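You operate a simulated robot arm through the tools that you are given. There is no shell and no other tool. Be economical: measure what you need, move in short steps, check, and stop when the job is done.

You run a simulated robot arm. Do the job below in one go: nothing can be reset, and whatever is moved stays where it is left.

TASK
Fetch the bracket and set it on top of the flange on the top of the bench.

It is judged by the outcome, as a careful person would: the job done as asked, and still so three seconds after it is handed in. It fails if anything else is knocked over, pushed out of place, dropped, spilled or broken.

THE ROBOT
A 7-joint arm with a two-finger parallel gripper, fixed in place. Base frame: the origin is at the foot of the arm, x ahead of it, y to its left, z up; the work surface is at about z = 0. Lengths are in m, angles in rad, forces in N, time in s.
With the tool pointing down near the work surface it reaches from about 0.24 to 0.62 m from the base axis. Its first joint turns from -1.152 to 1.152 rad. Payload 2.6 kg.
The TCP is the grasp point between the finger pads, 0.03 m short of the fingertips. In the tool frame z runs along the fingers and y along their closing line. The gripper opens to 0.094 m. The fingers are 0.028 m wide and 0.01 m thick; the gripper's body (0.05 by 0.096 m) begins 0.055 m behind the TCP.
Orientation is that of the tool frame in the base frame, as a unit quaternion [x, y, z, w]. With the fingers straight down and closing along the base's y, the tool's x points along the base's -x, its y along +y and its z along -z.

THE INTERFACE
- The arm moves only by the tool send_rows. Its arguments are lists of equal length, an entry for each row: "slide": the shift along the tool's x, y, z in m, a list of three; "delta_rot": the turn, a rotation vector about the tool's x, y, z in rad, a list of three; "hand": the finger opening in m, from 0 to 0.094. In form: {"slide": [[tx, ty, tz], ...], "delta_rot": [[ax, ay, az], ...], "hand": [hand, ...]}. A call has 1 to 12 rows; each row shifts and turns the commanded pose from where the row before left it, along the tool's axes as they then stand. A row lasts 0.2 s, in which the tool goes at most 0.05 m and 0.15 rad; a call with a longer step from one row to the next is refused whole, and so is a gripper value outside its range. Where a pose cannot be reached the arm comes as near as it can. A force on the tool above 40 N (or 10 N above the force at the start of the call, whichever is more), or a blocked arm, ends the call early, and 0.2 s more pass. The fingers move at their own pace (about 0.072 m/s each) and stop on an object; they squeeze with about 35 N. The grip force told is the motor's: it shows also when the fingers shut on nothing. Time passes only in rows, and 0.2 s behind the last, so rows that do not move let the fingers close. The reply holds the time, the measured pose of the TCP, the force on the tool along the base axes, the opening and the grip force, in the units named above and with some noise.
- Cameras (640 x 400 px; columns grow to the right, rows downward): "scene" is fixed at [0.0395, 0.4491, 0.5475]; the picture's right is [-0.66, -0.75, 0.00], its down [-0.55, 0.48, -0.69] and it looks along [0.51, -0.45, -0.73] (base axes); focal length 340 px, centre (320, 200). "wrist" rides on the gripper at [-0.037, 0, -0.058] in the tool frame; the picture's right is [0.00, -1.00, 0.00], its down [0.97, 0.00, -0.24] and it looks along [0.24, 0.00, 0.97] (tool axes); focal length 218 px, centre (320, 200). There is no depth. A picture from a camera that has moved, and an enlarged one, comes with that camera's place and axes in the base frame and with its lens.
- capture(camera): a new picture of that camera. The clock stands still meanwhile.
- enlarge(camera, box): a new picture of the part [left, top, right, bottom] of that camera's present view, enlarged. The clock stands still meanwhile.
- hand_in(): hands the job in; it is judged then, once.

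Work in short steps. Places have to be worked out from the pictures, the camera data and where the tool is seen: move nearer, look again, correct. Check each grasp and each placing, and mend what went wrong. You have 90 turns and 36 pictures in all, those below and enlarged ones among them. Open the gripper and draw the arm clear of the work before you hand the job in, unless the task says otherwise; then end with one line.

The tools are called by a JSON object that holds its "method" and its "body". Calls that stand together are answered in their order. send_rows: Moves the arm, as the interface text tells. Its arguments: {"type":"object","properties":{"slide":{"type":"array"},"delta_rot":{"type":"array"},"hand":{"type":"array"}},"required":["slide","delta_rot","hand"]} The other tools are called the same way: capture (camera) takes a picture; enlarge (camera, box) takes an enlarged picture of a part of a camera's view; hand_in () hands the job in.

At the start:

```text
clock: 0.0
tool_pos: [0.4058, 0.2293, 0.268]
ee_rot: [0.0, 1.0, -0.001, 0.001]
ft_force: [0.3, 0.0, -0.1]
gripper_width: 0.0939
grip_force: 0.0
```

scene: 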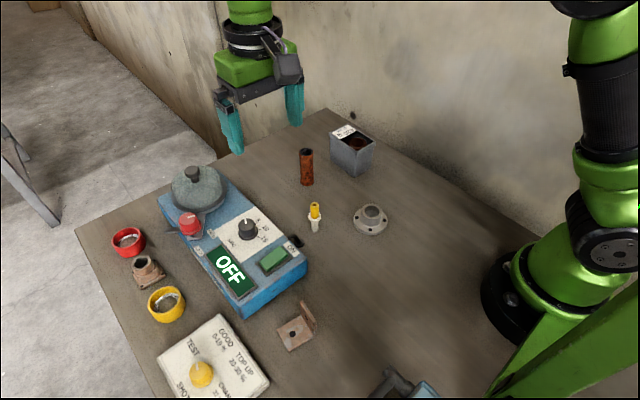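
wrist: 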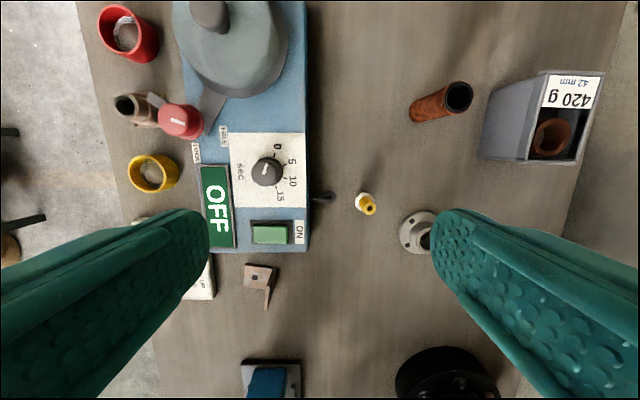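

I place the bracket near (0.226, 0.333) and the flange near (0.306, 0.072). I'll take closer views of both.

{"method": "enlarge", "body": {"camera": "scene", "box": [250, 280, 346, 370]}}

{"method": "enlarge", "body": {"camera": "scene", "box": [330, 180, 410, 250]}}

```text
4.44 times, centred on (298, 325) of scene
camera zoom: at [0.0395, 0.4491, 0.5475], right [-0.66, -0.75, 0.0], down [-0.55, 0.48, -0.69], along [0.51, -0.45, -0.73], focal length 1512 px, centre (418, -356)
```

zoom: 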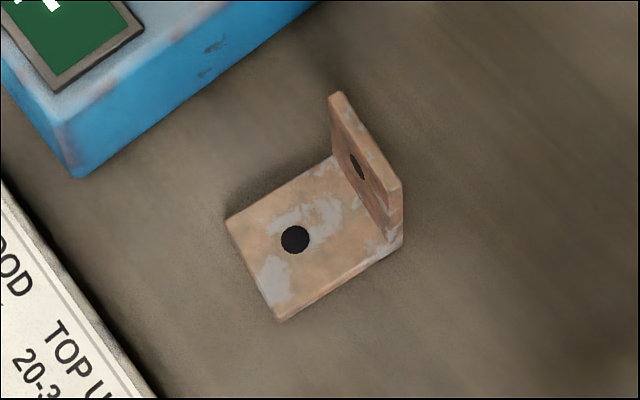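

```text
5.71 times, centred on (370, 215) of scene
camera zoom: at [0.0395, 0.4491, 0.5475], right [-0.66, -0.75, 0.0], down [-0.55, 0.48, -0.69], along [0.51, -0.45, -0.73], focal length 1943 px, centre (34, 114)
```

zoom: 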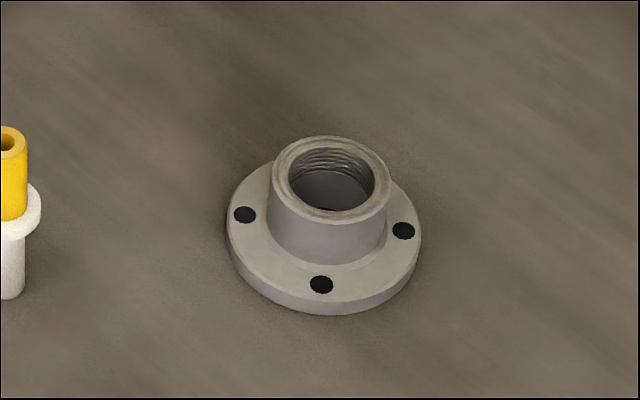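

The bracket's upright wall (about 0.05 high, 0.042 wide) lies on its -y side. It runs along x, yawed about -0.17 rad, and its centre is near (0.223, 0.310). I'll move above it, narrow the gripper, turn to match and look again.

{"method": "send_rows", "body": {"slide": [[0.03, 0.0135, 0.0165], [0.03, 0.0135, 0.0165], [0.03, 0.0135, 0.0165], [0.03, 0.0135, 0.0165], [0.03, 0.0135, 0.0165], [0.03, 0.0135, 0.0165], [0, 0, 0], [0, 0, 0], [0, 0, 0]], "delta_rot": [[0, 0, 0], [0, 0, 0], [0, 0, 0], [0, 0, 0], [0, 0, 0], [0, 0, 0], [0, 0, 0.085], [0, 0, 0.085], [0, 0, 0]], "hand": [0.05, 0.05, 0.05, 0.05, 0.05, 0.05, 0.05, 0.05, 0.05]}}

{"method": "capture", "body": {"camera": "wrist"}}

{"method": "capture", "body": {"camera": "scene"}}

```text
clock: 2.0
tool_pos: [0.2252, 0.3109, 0.168]
ee_rot: [0.085, 0.996, -0.001, 0.0]
ft_force: [-0.3, 0.5, 0.6]
gripper_width: 0.05
grip_force: 0.1
```

```text
31 pictures are left
camera wrist: at [0.2624, 0.3046, 0.2285], right [-0.17, -0.99, 0.0], down [-0.96, 0.17, 0.24], along [-0.24, 0.04, -0.97], focal length 218 px, centre (320, 200)
```

wrist: 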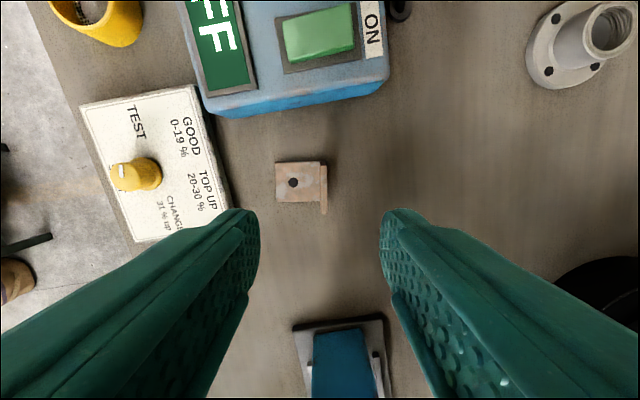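

```text
30 pictures are left
```

scene: 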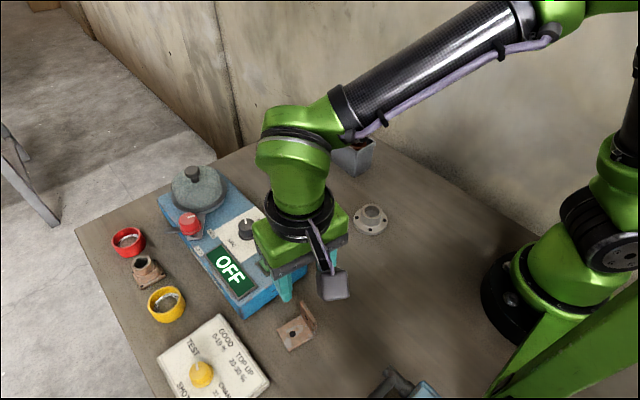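

The bracket's edges now line up with the picture axes. I'll enlarge it to fix the wall position.

{"method": "enlarge", "body": {"camera": "wrist", "box": [250, 140, 378, 220]}}

```text
5.00 times, centred on (314, 180) of wrist
camera zoom: at [0.2624, 0.3046, 0.2285], right [-0.17, -0.99, 0.0], down [-0.96, 0.17, 0.24], along [-0.24, 0.04, -0.97], focal length 1091 px, centre (350, 300)
```

zoom: 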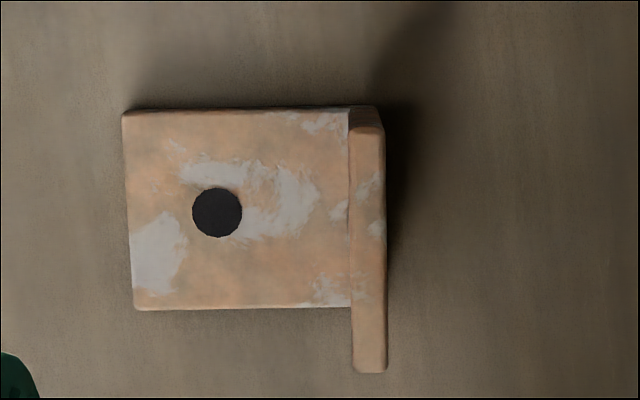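

The wall top is at z≈0.051, 0.006 thick, with its centre at tool y −0.0033 and x −0.0007. I'll shift by that and descend to TCP z≈0.043, leaving the tips just above the foot, then close.

{"method": "send_rows", "body": {"slide": [[-0.0007, -0.0033, 0.0], [0, 0, 0.03], [0, 0, 0.03], [0, 0, 0.03], [0, 0, 0.02], [0, 0, 0.015], [0, 0, 0], [0, 0, 0], [0, 0, 0], [0, 0, 0], [0, 0, 0]], "delta_rot": [[0, 0, 0], [0, 0, 0], [0, 0, 0], [0, 0, 0], [0, 0, 0], [0, 0, 0], [0, 0, 0], [0, 0, 0], [0, 0, 0], [0, 0, 0], [0, 0, 0]], "hand": [0.05, 0.05, 0.05, 0.05, 0.05, 0.05, 0.05, 0.0, 0.0, 0.0, 0.0]}}

{"method": "capture", "body": {"camera": "wrist"}}

```text
clock: 4.4
tool_pos: [0.2269, 0.306, 0.0439]
ee_rot: [0.085, 0.996, 0.0, 0.0]
ft_force: [0.1, 0.3, 0.0]
gripper_width: 0.0103
grip_force: 35.1
```

```text
28 pictures are left
camera wrist: at [0.2628, 0.3002, 0.1032], right [-0.17, -0.99, 0.0], down [-0.96, 0.16, 0.24], along [-0.24, 0.04, -0.97], focal length 218 px, centre (320, 200)
```

wrist: 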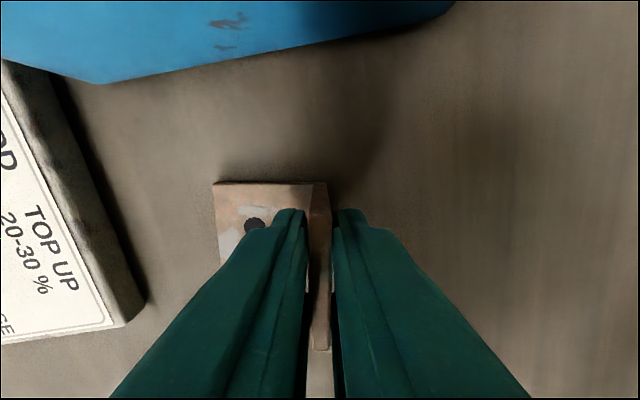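

It is gripped, with the opening at 0.010 and 35 N. I'll lift and check the hold.

{"method": "send_rows", "body": {"slide": [[0, 0, -0.01], [0, 0, -0.02], [0, 0, -0.03], [0, 0, -0.03], [0, 0, -0.03], [0, 0, 0]], "delta_rot": [[0, 0, 0], [0, 0, 0], [0, 0, 0], [0, 0, 0], [0, 0, 0], [0, 0, 0]], "hand": [0, 0, 0, 0, 0, 0]}}

{"method": "capture", "body": {"camera": "wrist"}}

{"method": "enlarge", "body": {"camera": "scene", "box": [220, 200, 380, 340]}}

```text
clock: 5.8
tool_pos: [0.2268, 0.3075, 0.1634]
ee_rot: [0.083, 0.997, 0.001, 0.0]
ft_force: [0.2, -0.3, -1.8]
gripper_width: 0.0099
grip_force: 35.1
```

```text
27 pictures are left
camera wrist: at [0.2644, 0.3019, 0.2239], right [-0.17, -0.99, 0.0], down [-0.96, 0.16, 0.24], along [-0.24, 0.04, -0.97], focal length 218 px, centre (320, 200)
```

wrist: 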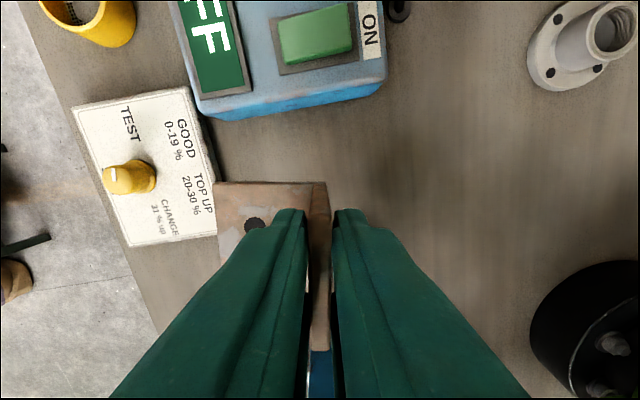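

```text
2.86 times, centred on (300, 270) of scene
camera zoom: at [0.0395, 0.4491, 0.5475], right [-0.66, -0.75, 0.0], down [-0.55, 0.48, -0.69], along [0.51, -0.45, -0.73], focal length 972 px, centre (377, 0)
```

zoom: 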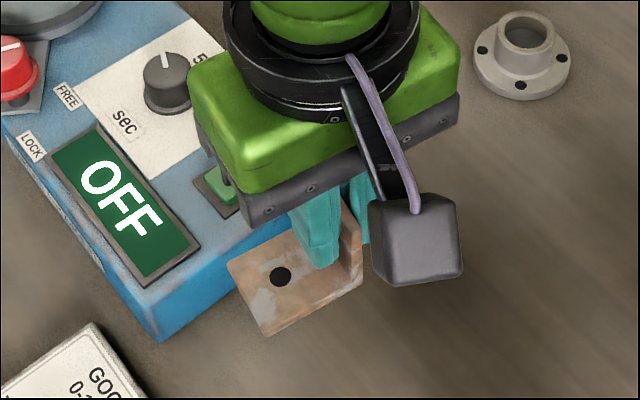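

The bracket is held level, with its bottom about 0.044 below the TCP. I place the flange hub at (0.307, 0.0735), top z≈0.032. I'll move near it, offset in y, to refine that with the wrist camera.

{"method": "send_rows", "body": {"slide": [[-0.015, -0.0257, 0], [-0.015, -0.0257, 0], [-0.015, -0.0257, 0], [-0.015, -0.0257, 0], [-0.015, -0.0257, 0], [-0.015, -0.0257, 0], [0, 0, 0], [0, 0, 0]], "delta_rot": [[0, 0, 0], [0, 0, 0], [0, 0, 0], [0, 0, 0], [0, 0, 0], [0, 0, 0], [0, 0, 0], [0, 0, 0]], "hand": [0, 0, 0, 0, 0, 0, 0, 0]}}

{"method": "capture", "body": {"camera": "wrist"}}

{"method": "enlarge", "body": {"camera": "wrist", "box": [320, 110, 480, 210]}}

```text
clock: 7.6
tool_pos: [0.2889, 0.1387, 0.1638]
ee_rot: [0.084, 0.996, -0.001, 0.001]
ft_force: [0.1, 0.3, -2.1]
gripper_width: 0.0102
grip_force: 34.1
```

```text
25 pictures are left
camera wrist: at [0.3258, 0.1332, 0.2227], right [-0.17, -0.99, 0.0], down [-0.96, 0.16, 0.24], along [-0.24, 0.04, -0.97], focal length 218 px, centre (320, 200)
```

wrist: 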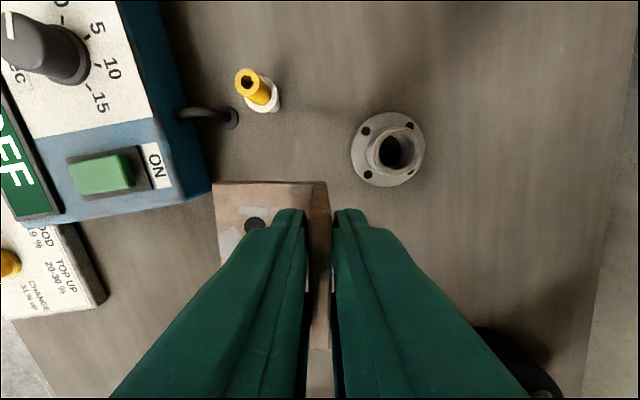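

```text
4.00 times, centred on (400, 160) of wrist
camera zoom: at [0.3258, 0.1332, 0.2227], right [-0.17, -0.99, 0.0], down [-0.96, 0.16, 0.24], along [-0.24, 0.04, -0.97], focal length 873 px, centre (0, 360)
```

zoom: 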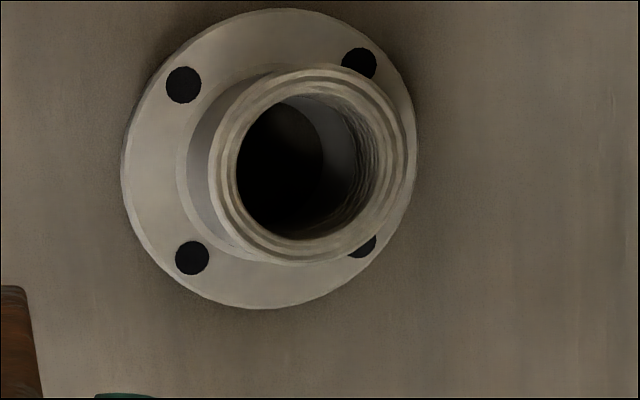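

In the tool frame the hub is at (-0.033, -0.0654), with its top at z≈0.032. I'll shift so the hub sits under the foot at tool y=+0.016, which keeps the centre of mass well inside it. Then I'll descend partway and check.

{"method": "send_rows", "body": {"slide": [[-0.0066, -0.0163, 0], [-0.0066, -0.0163, 0], [-0.0066, -0.0163, 0], [-0.0066, -0.0163, 0], [-0.0066, -0.0162, 0], [0, 0, 0.03], [0, 0, 0.03], [0, 0, 0], [0, 0, 0]], "delta_rot": [[0, 0, 0], [0, 0, 0], [0, 0, 0], [0, 0, 0], [0, 0, 0], [0, 0, 0], [0, 0, 0], [0, 0, 0], [0, 0, 0]], "hand": [0, 0, 0, 0, 0, 0, 0, 0, 0]}}

{"method": "capture", "body": {"camera": "wrist"}}

{"method": "enlarge", "body": {"camera": "scene", "box": [310, 150, 430, 250]}}

```text
clock: 9.6
tool_pos: [0.3085, 0.0535, 0.1026]
ee_rot: [0.084, 0.996, 0.0, 0.001]
ft_force: [-0.9, 0.1, -1.7]
gripper_width: 0.0099
grip_force: 34.9
```

```text
23 pictures are left
camera wrist: at [0.345, 0.0481, 0.1624], right [-0.17, -0.99, 0.0], down [-0.96, 0.16, 0.24], along [-0.24, 0.04, -0.97], focal length 218 px, centre (320, 200)
```

wrist: 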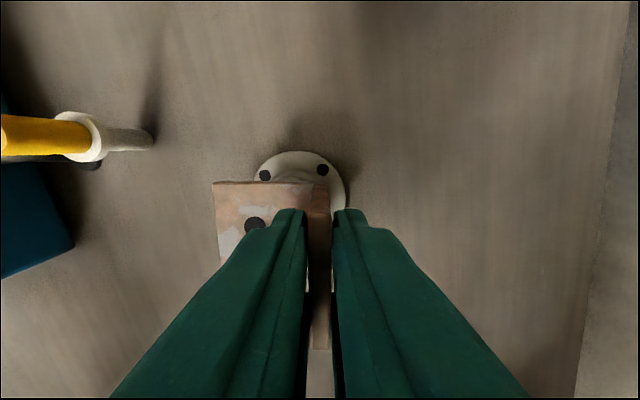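

```text
4.00 times, centred on (370, 200) of scene
camera zoom: at [0.0395, 0.4491, 0.5475], right [-0.66, -0.75, 0.0], down [-0.55, 0.48, -0.69], along [0.51, -0.45, -0.73], focal length 1360 px, centre (120, 200)
```

zoom: 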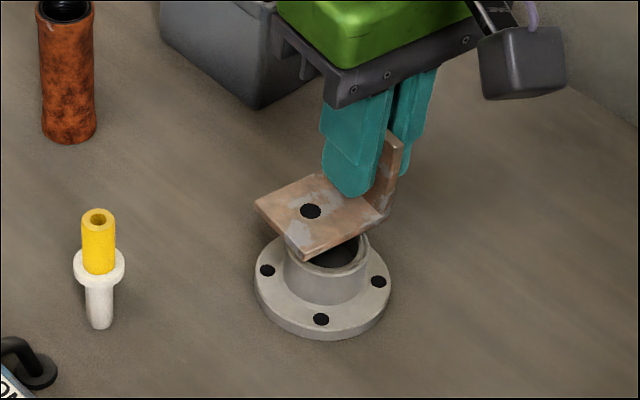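

The alignment looks good: the flange centre is at about tool (+0.002, +0.0145), and about 0.026 remains to contact. I'll nudge x by 2 mm, lower most of the way, then go down in small steps while watching the force.

{"method": "send_rows", "body": {"slide": [[0.002, 0, 0.01], [0, 0, 0.01], [0, 0, 0.002], [0, 0, 0.002], [0, 0, 0], [0, 0, 0]], "delta_rot": [[0, 0, 0], [0, 0, 0], [0, 0, 0], [0, 0, 0], [0, 0, 0], [0, 0, 0]], "hand": [0, 0, 0, 0, 0, 0]}}

{"method": "enlarge", "body": {"camera": "scene", "box": [330, 170, 410, 240]}}

```text
clock: 11.0
tool_pos: [0.3059, 0.0535, 0.0789]
ee_rot: [0.084, 0.996, 0.0, 0.0]
ft_force: [0.8, -0.2, -2.8]
gripper_width: 0.0102
grip_force: 35.3
```

```text
5.71 times, centred on (370, 205) of scene
camera zoom: at [0.0395, 0.4491, 0.5475], right [-0.66, -0.75, 0.0], down [-0.55, 0.48, -0.69], along [0.51, -0.45, -0.73], focal length 1943 px, centre (34, 171)
```

zoom: 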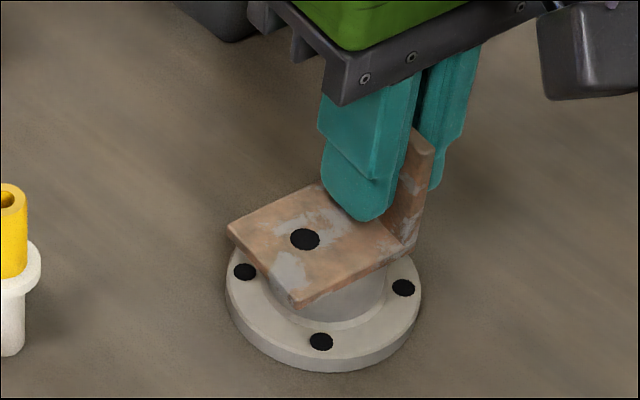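

It is still just above the hub, with no contact force yet. I'll keep going in 1 mm steps.

{"method": "send_rows", "body": {"slide": [[0, 0, 0.001], [0, 0, 0.001], [0, 0, 0]], "delta_rot": [[0, 0, 0], [0, 0, 0], [0, 0, 0]], "hand": [0, 0, 0]}}

```text
clock: 11.8
tool_pos: [0.3056, 0.0542, 0.0787]
ee_rot: [0.086, 0.996, -0.001, 0.001]
ft_force: [-3.8, -3.1, 13.0]
gripper_width: 0.0099
grip_force: 34.7
```

The force rose to +13 N, so it is resting on the hub. I'll ease back 1 mm and open slowly.

{"method": "send_rows", "body": {"slide": [[0, 0, -0.001], [0, 0, 0], [0, 0, 0], [0, 0, 0], [0, 0, 0], [0, 0, 0]], "delta_rot": [[0, 0, 0], [0, 0, 0], [0, 0, 0], [0, 0, 0], [0, 0, 0], [0, 0, 0]], "hand": [0.0, 0.012, 0.02, 0.03, 0.04, 0.04]}}

{"method": "enlarge", "body": {"camera": "scene", "box": [330, 170, 410, 240]}}

{"method": "capture", "body": {"camera": "wrist"}}

```text
clock: 13.2
tool_pos: [0.3056, 0.0552, 0.078]
ee_rot: [0.085, 0.996, 0.001, 0.001]
ft_force: [-0.3, 0.0, 0.6]
gripper_width: 0.0403
grip_force: 0.1
```

```text
5.71 times, centred on (370, 205) of scene
camera zoom: at [0.0395, 0.4491, 0.5475], right [-0.66, -0.75, 0.0], down [-0.55, 0.48, -0.69], along [0.51, -0.45, -0.73], focal length 1943 px, centre (34, 171)
```

zoom: 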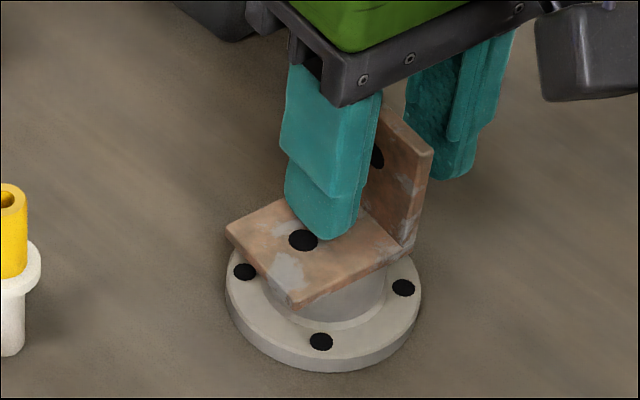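

```text
19 pictures are left
camera wrist: at [0.3422, 0.0489, 0.1382], right [-0.17, -0.99, 0.0], down [-0.96, 0.16, 0.24], along [-0.24, 0.04, -0.97], focal length 218 px, centre (320, 200)
```

wrist: 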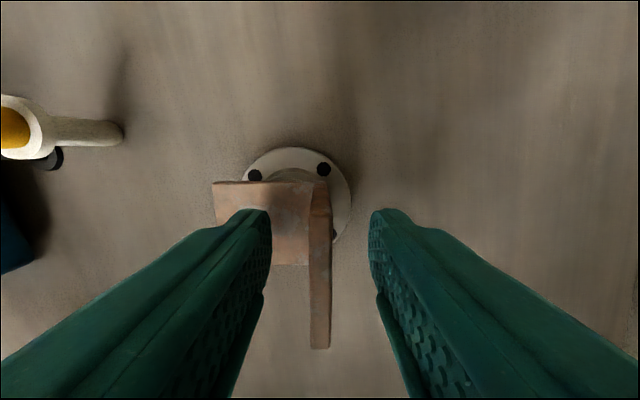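

The bracket rests stable and level on the hub. I'll draw straight up and clear, then check.

{"method": "send_rows", "body": {"slide": [[0, 0, -0.01], [0, 0, -0.02], [0, 0, -0.03], [0, 0, -0.04], [0, 0, -0.04], [0, 0.04, 0], [0, 0.04, 0], [0, 0.02, 0], [0, 0, 0], [0, 0, 0]], "delta_rot": [[0, 0, 0], [0, 0, 0], [0, 0, 0], [0, 0, 0], [0, 0, 0], [0, 0, 0], [0, 0, 0], [0, 0, 0], [0, 0, 0], [0, 0, 0]], "hand": [0.04, 0.04, 0.04, 0.04, 0.04, 0.04, 0.04, 0.06, 0.09, 0.09]}}

{"method": "capture", "body": {"camera": "wrist"}}

{"method": "capture", "body": {"camera": "scene"}}

```text
clock: 15.4
tool_pos: [0.3197, 0.1533, 0.217]
ee_rot: [0.085, 0.996, 0.001, 0.001]
ft_force: [-0.5, -1.2, 0.6]
gripper_width: 0.09
grip_force: 0.1
```

```text
18 pictures are left
camera wrist: at [0.3565, 0.1469, 0.2768], right [-0.17, -0.99, 0.0], down [-0.96, 0.16, 0.24], along [-0.24, 0.04, -0.97], focal length 218 px, centre (320, 200)
```

wrist: 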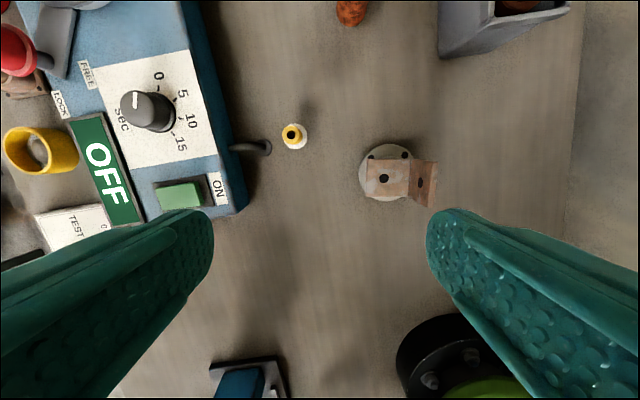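

```text
17 pictures are left
```

scene: 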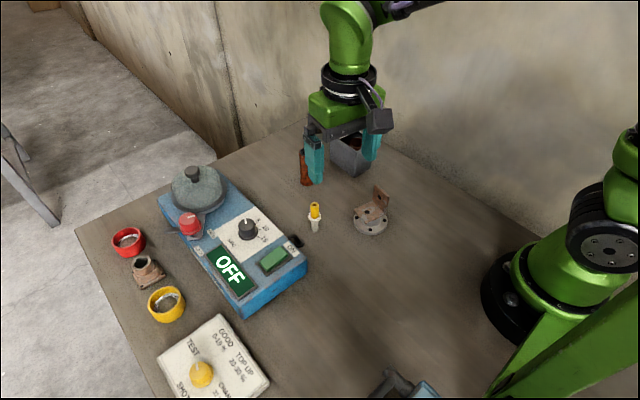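

The bracket sits steady on the flange, everything else is where it was, and the open gripper is clear. I'm handing the job in.

{"method": "hand_in", "body": {}}

```text
The job is handed in.
```

The bracket is resting level on top of the flange, nothing else was moved, and the arm is open and clear; the job is handed in.
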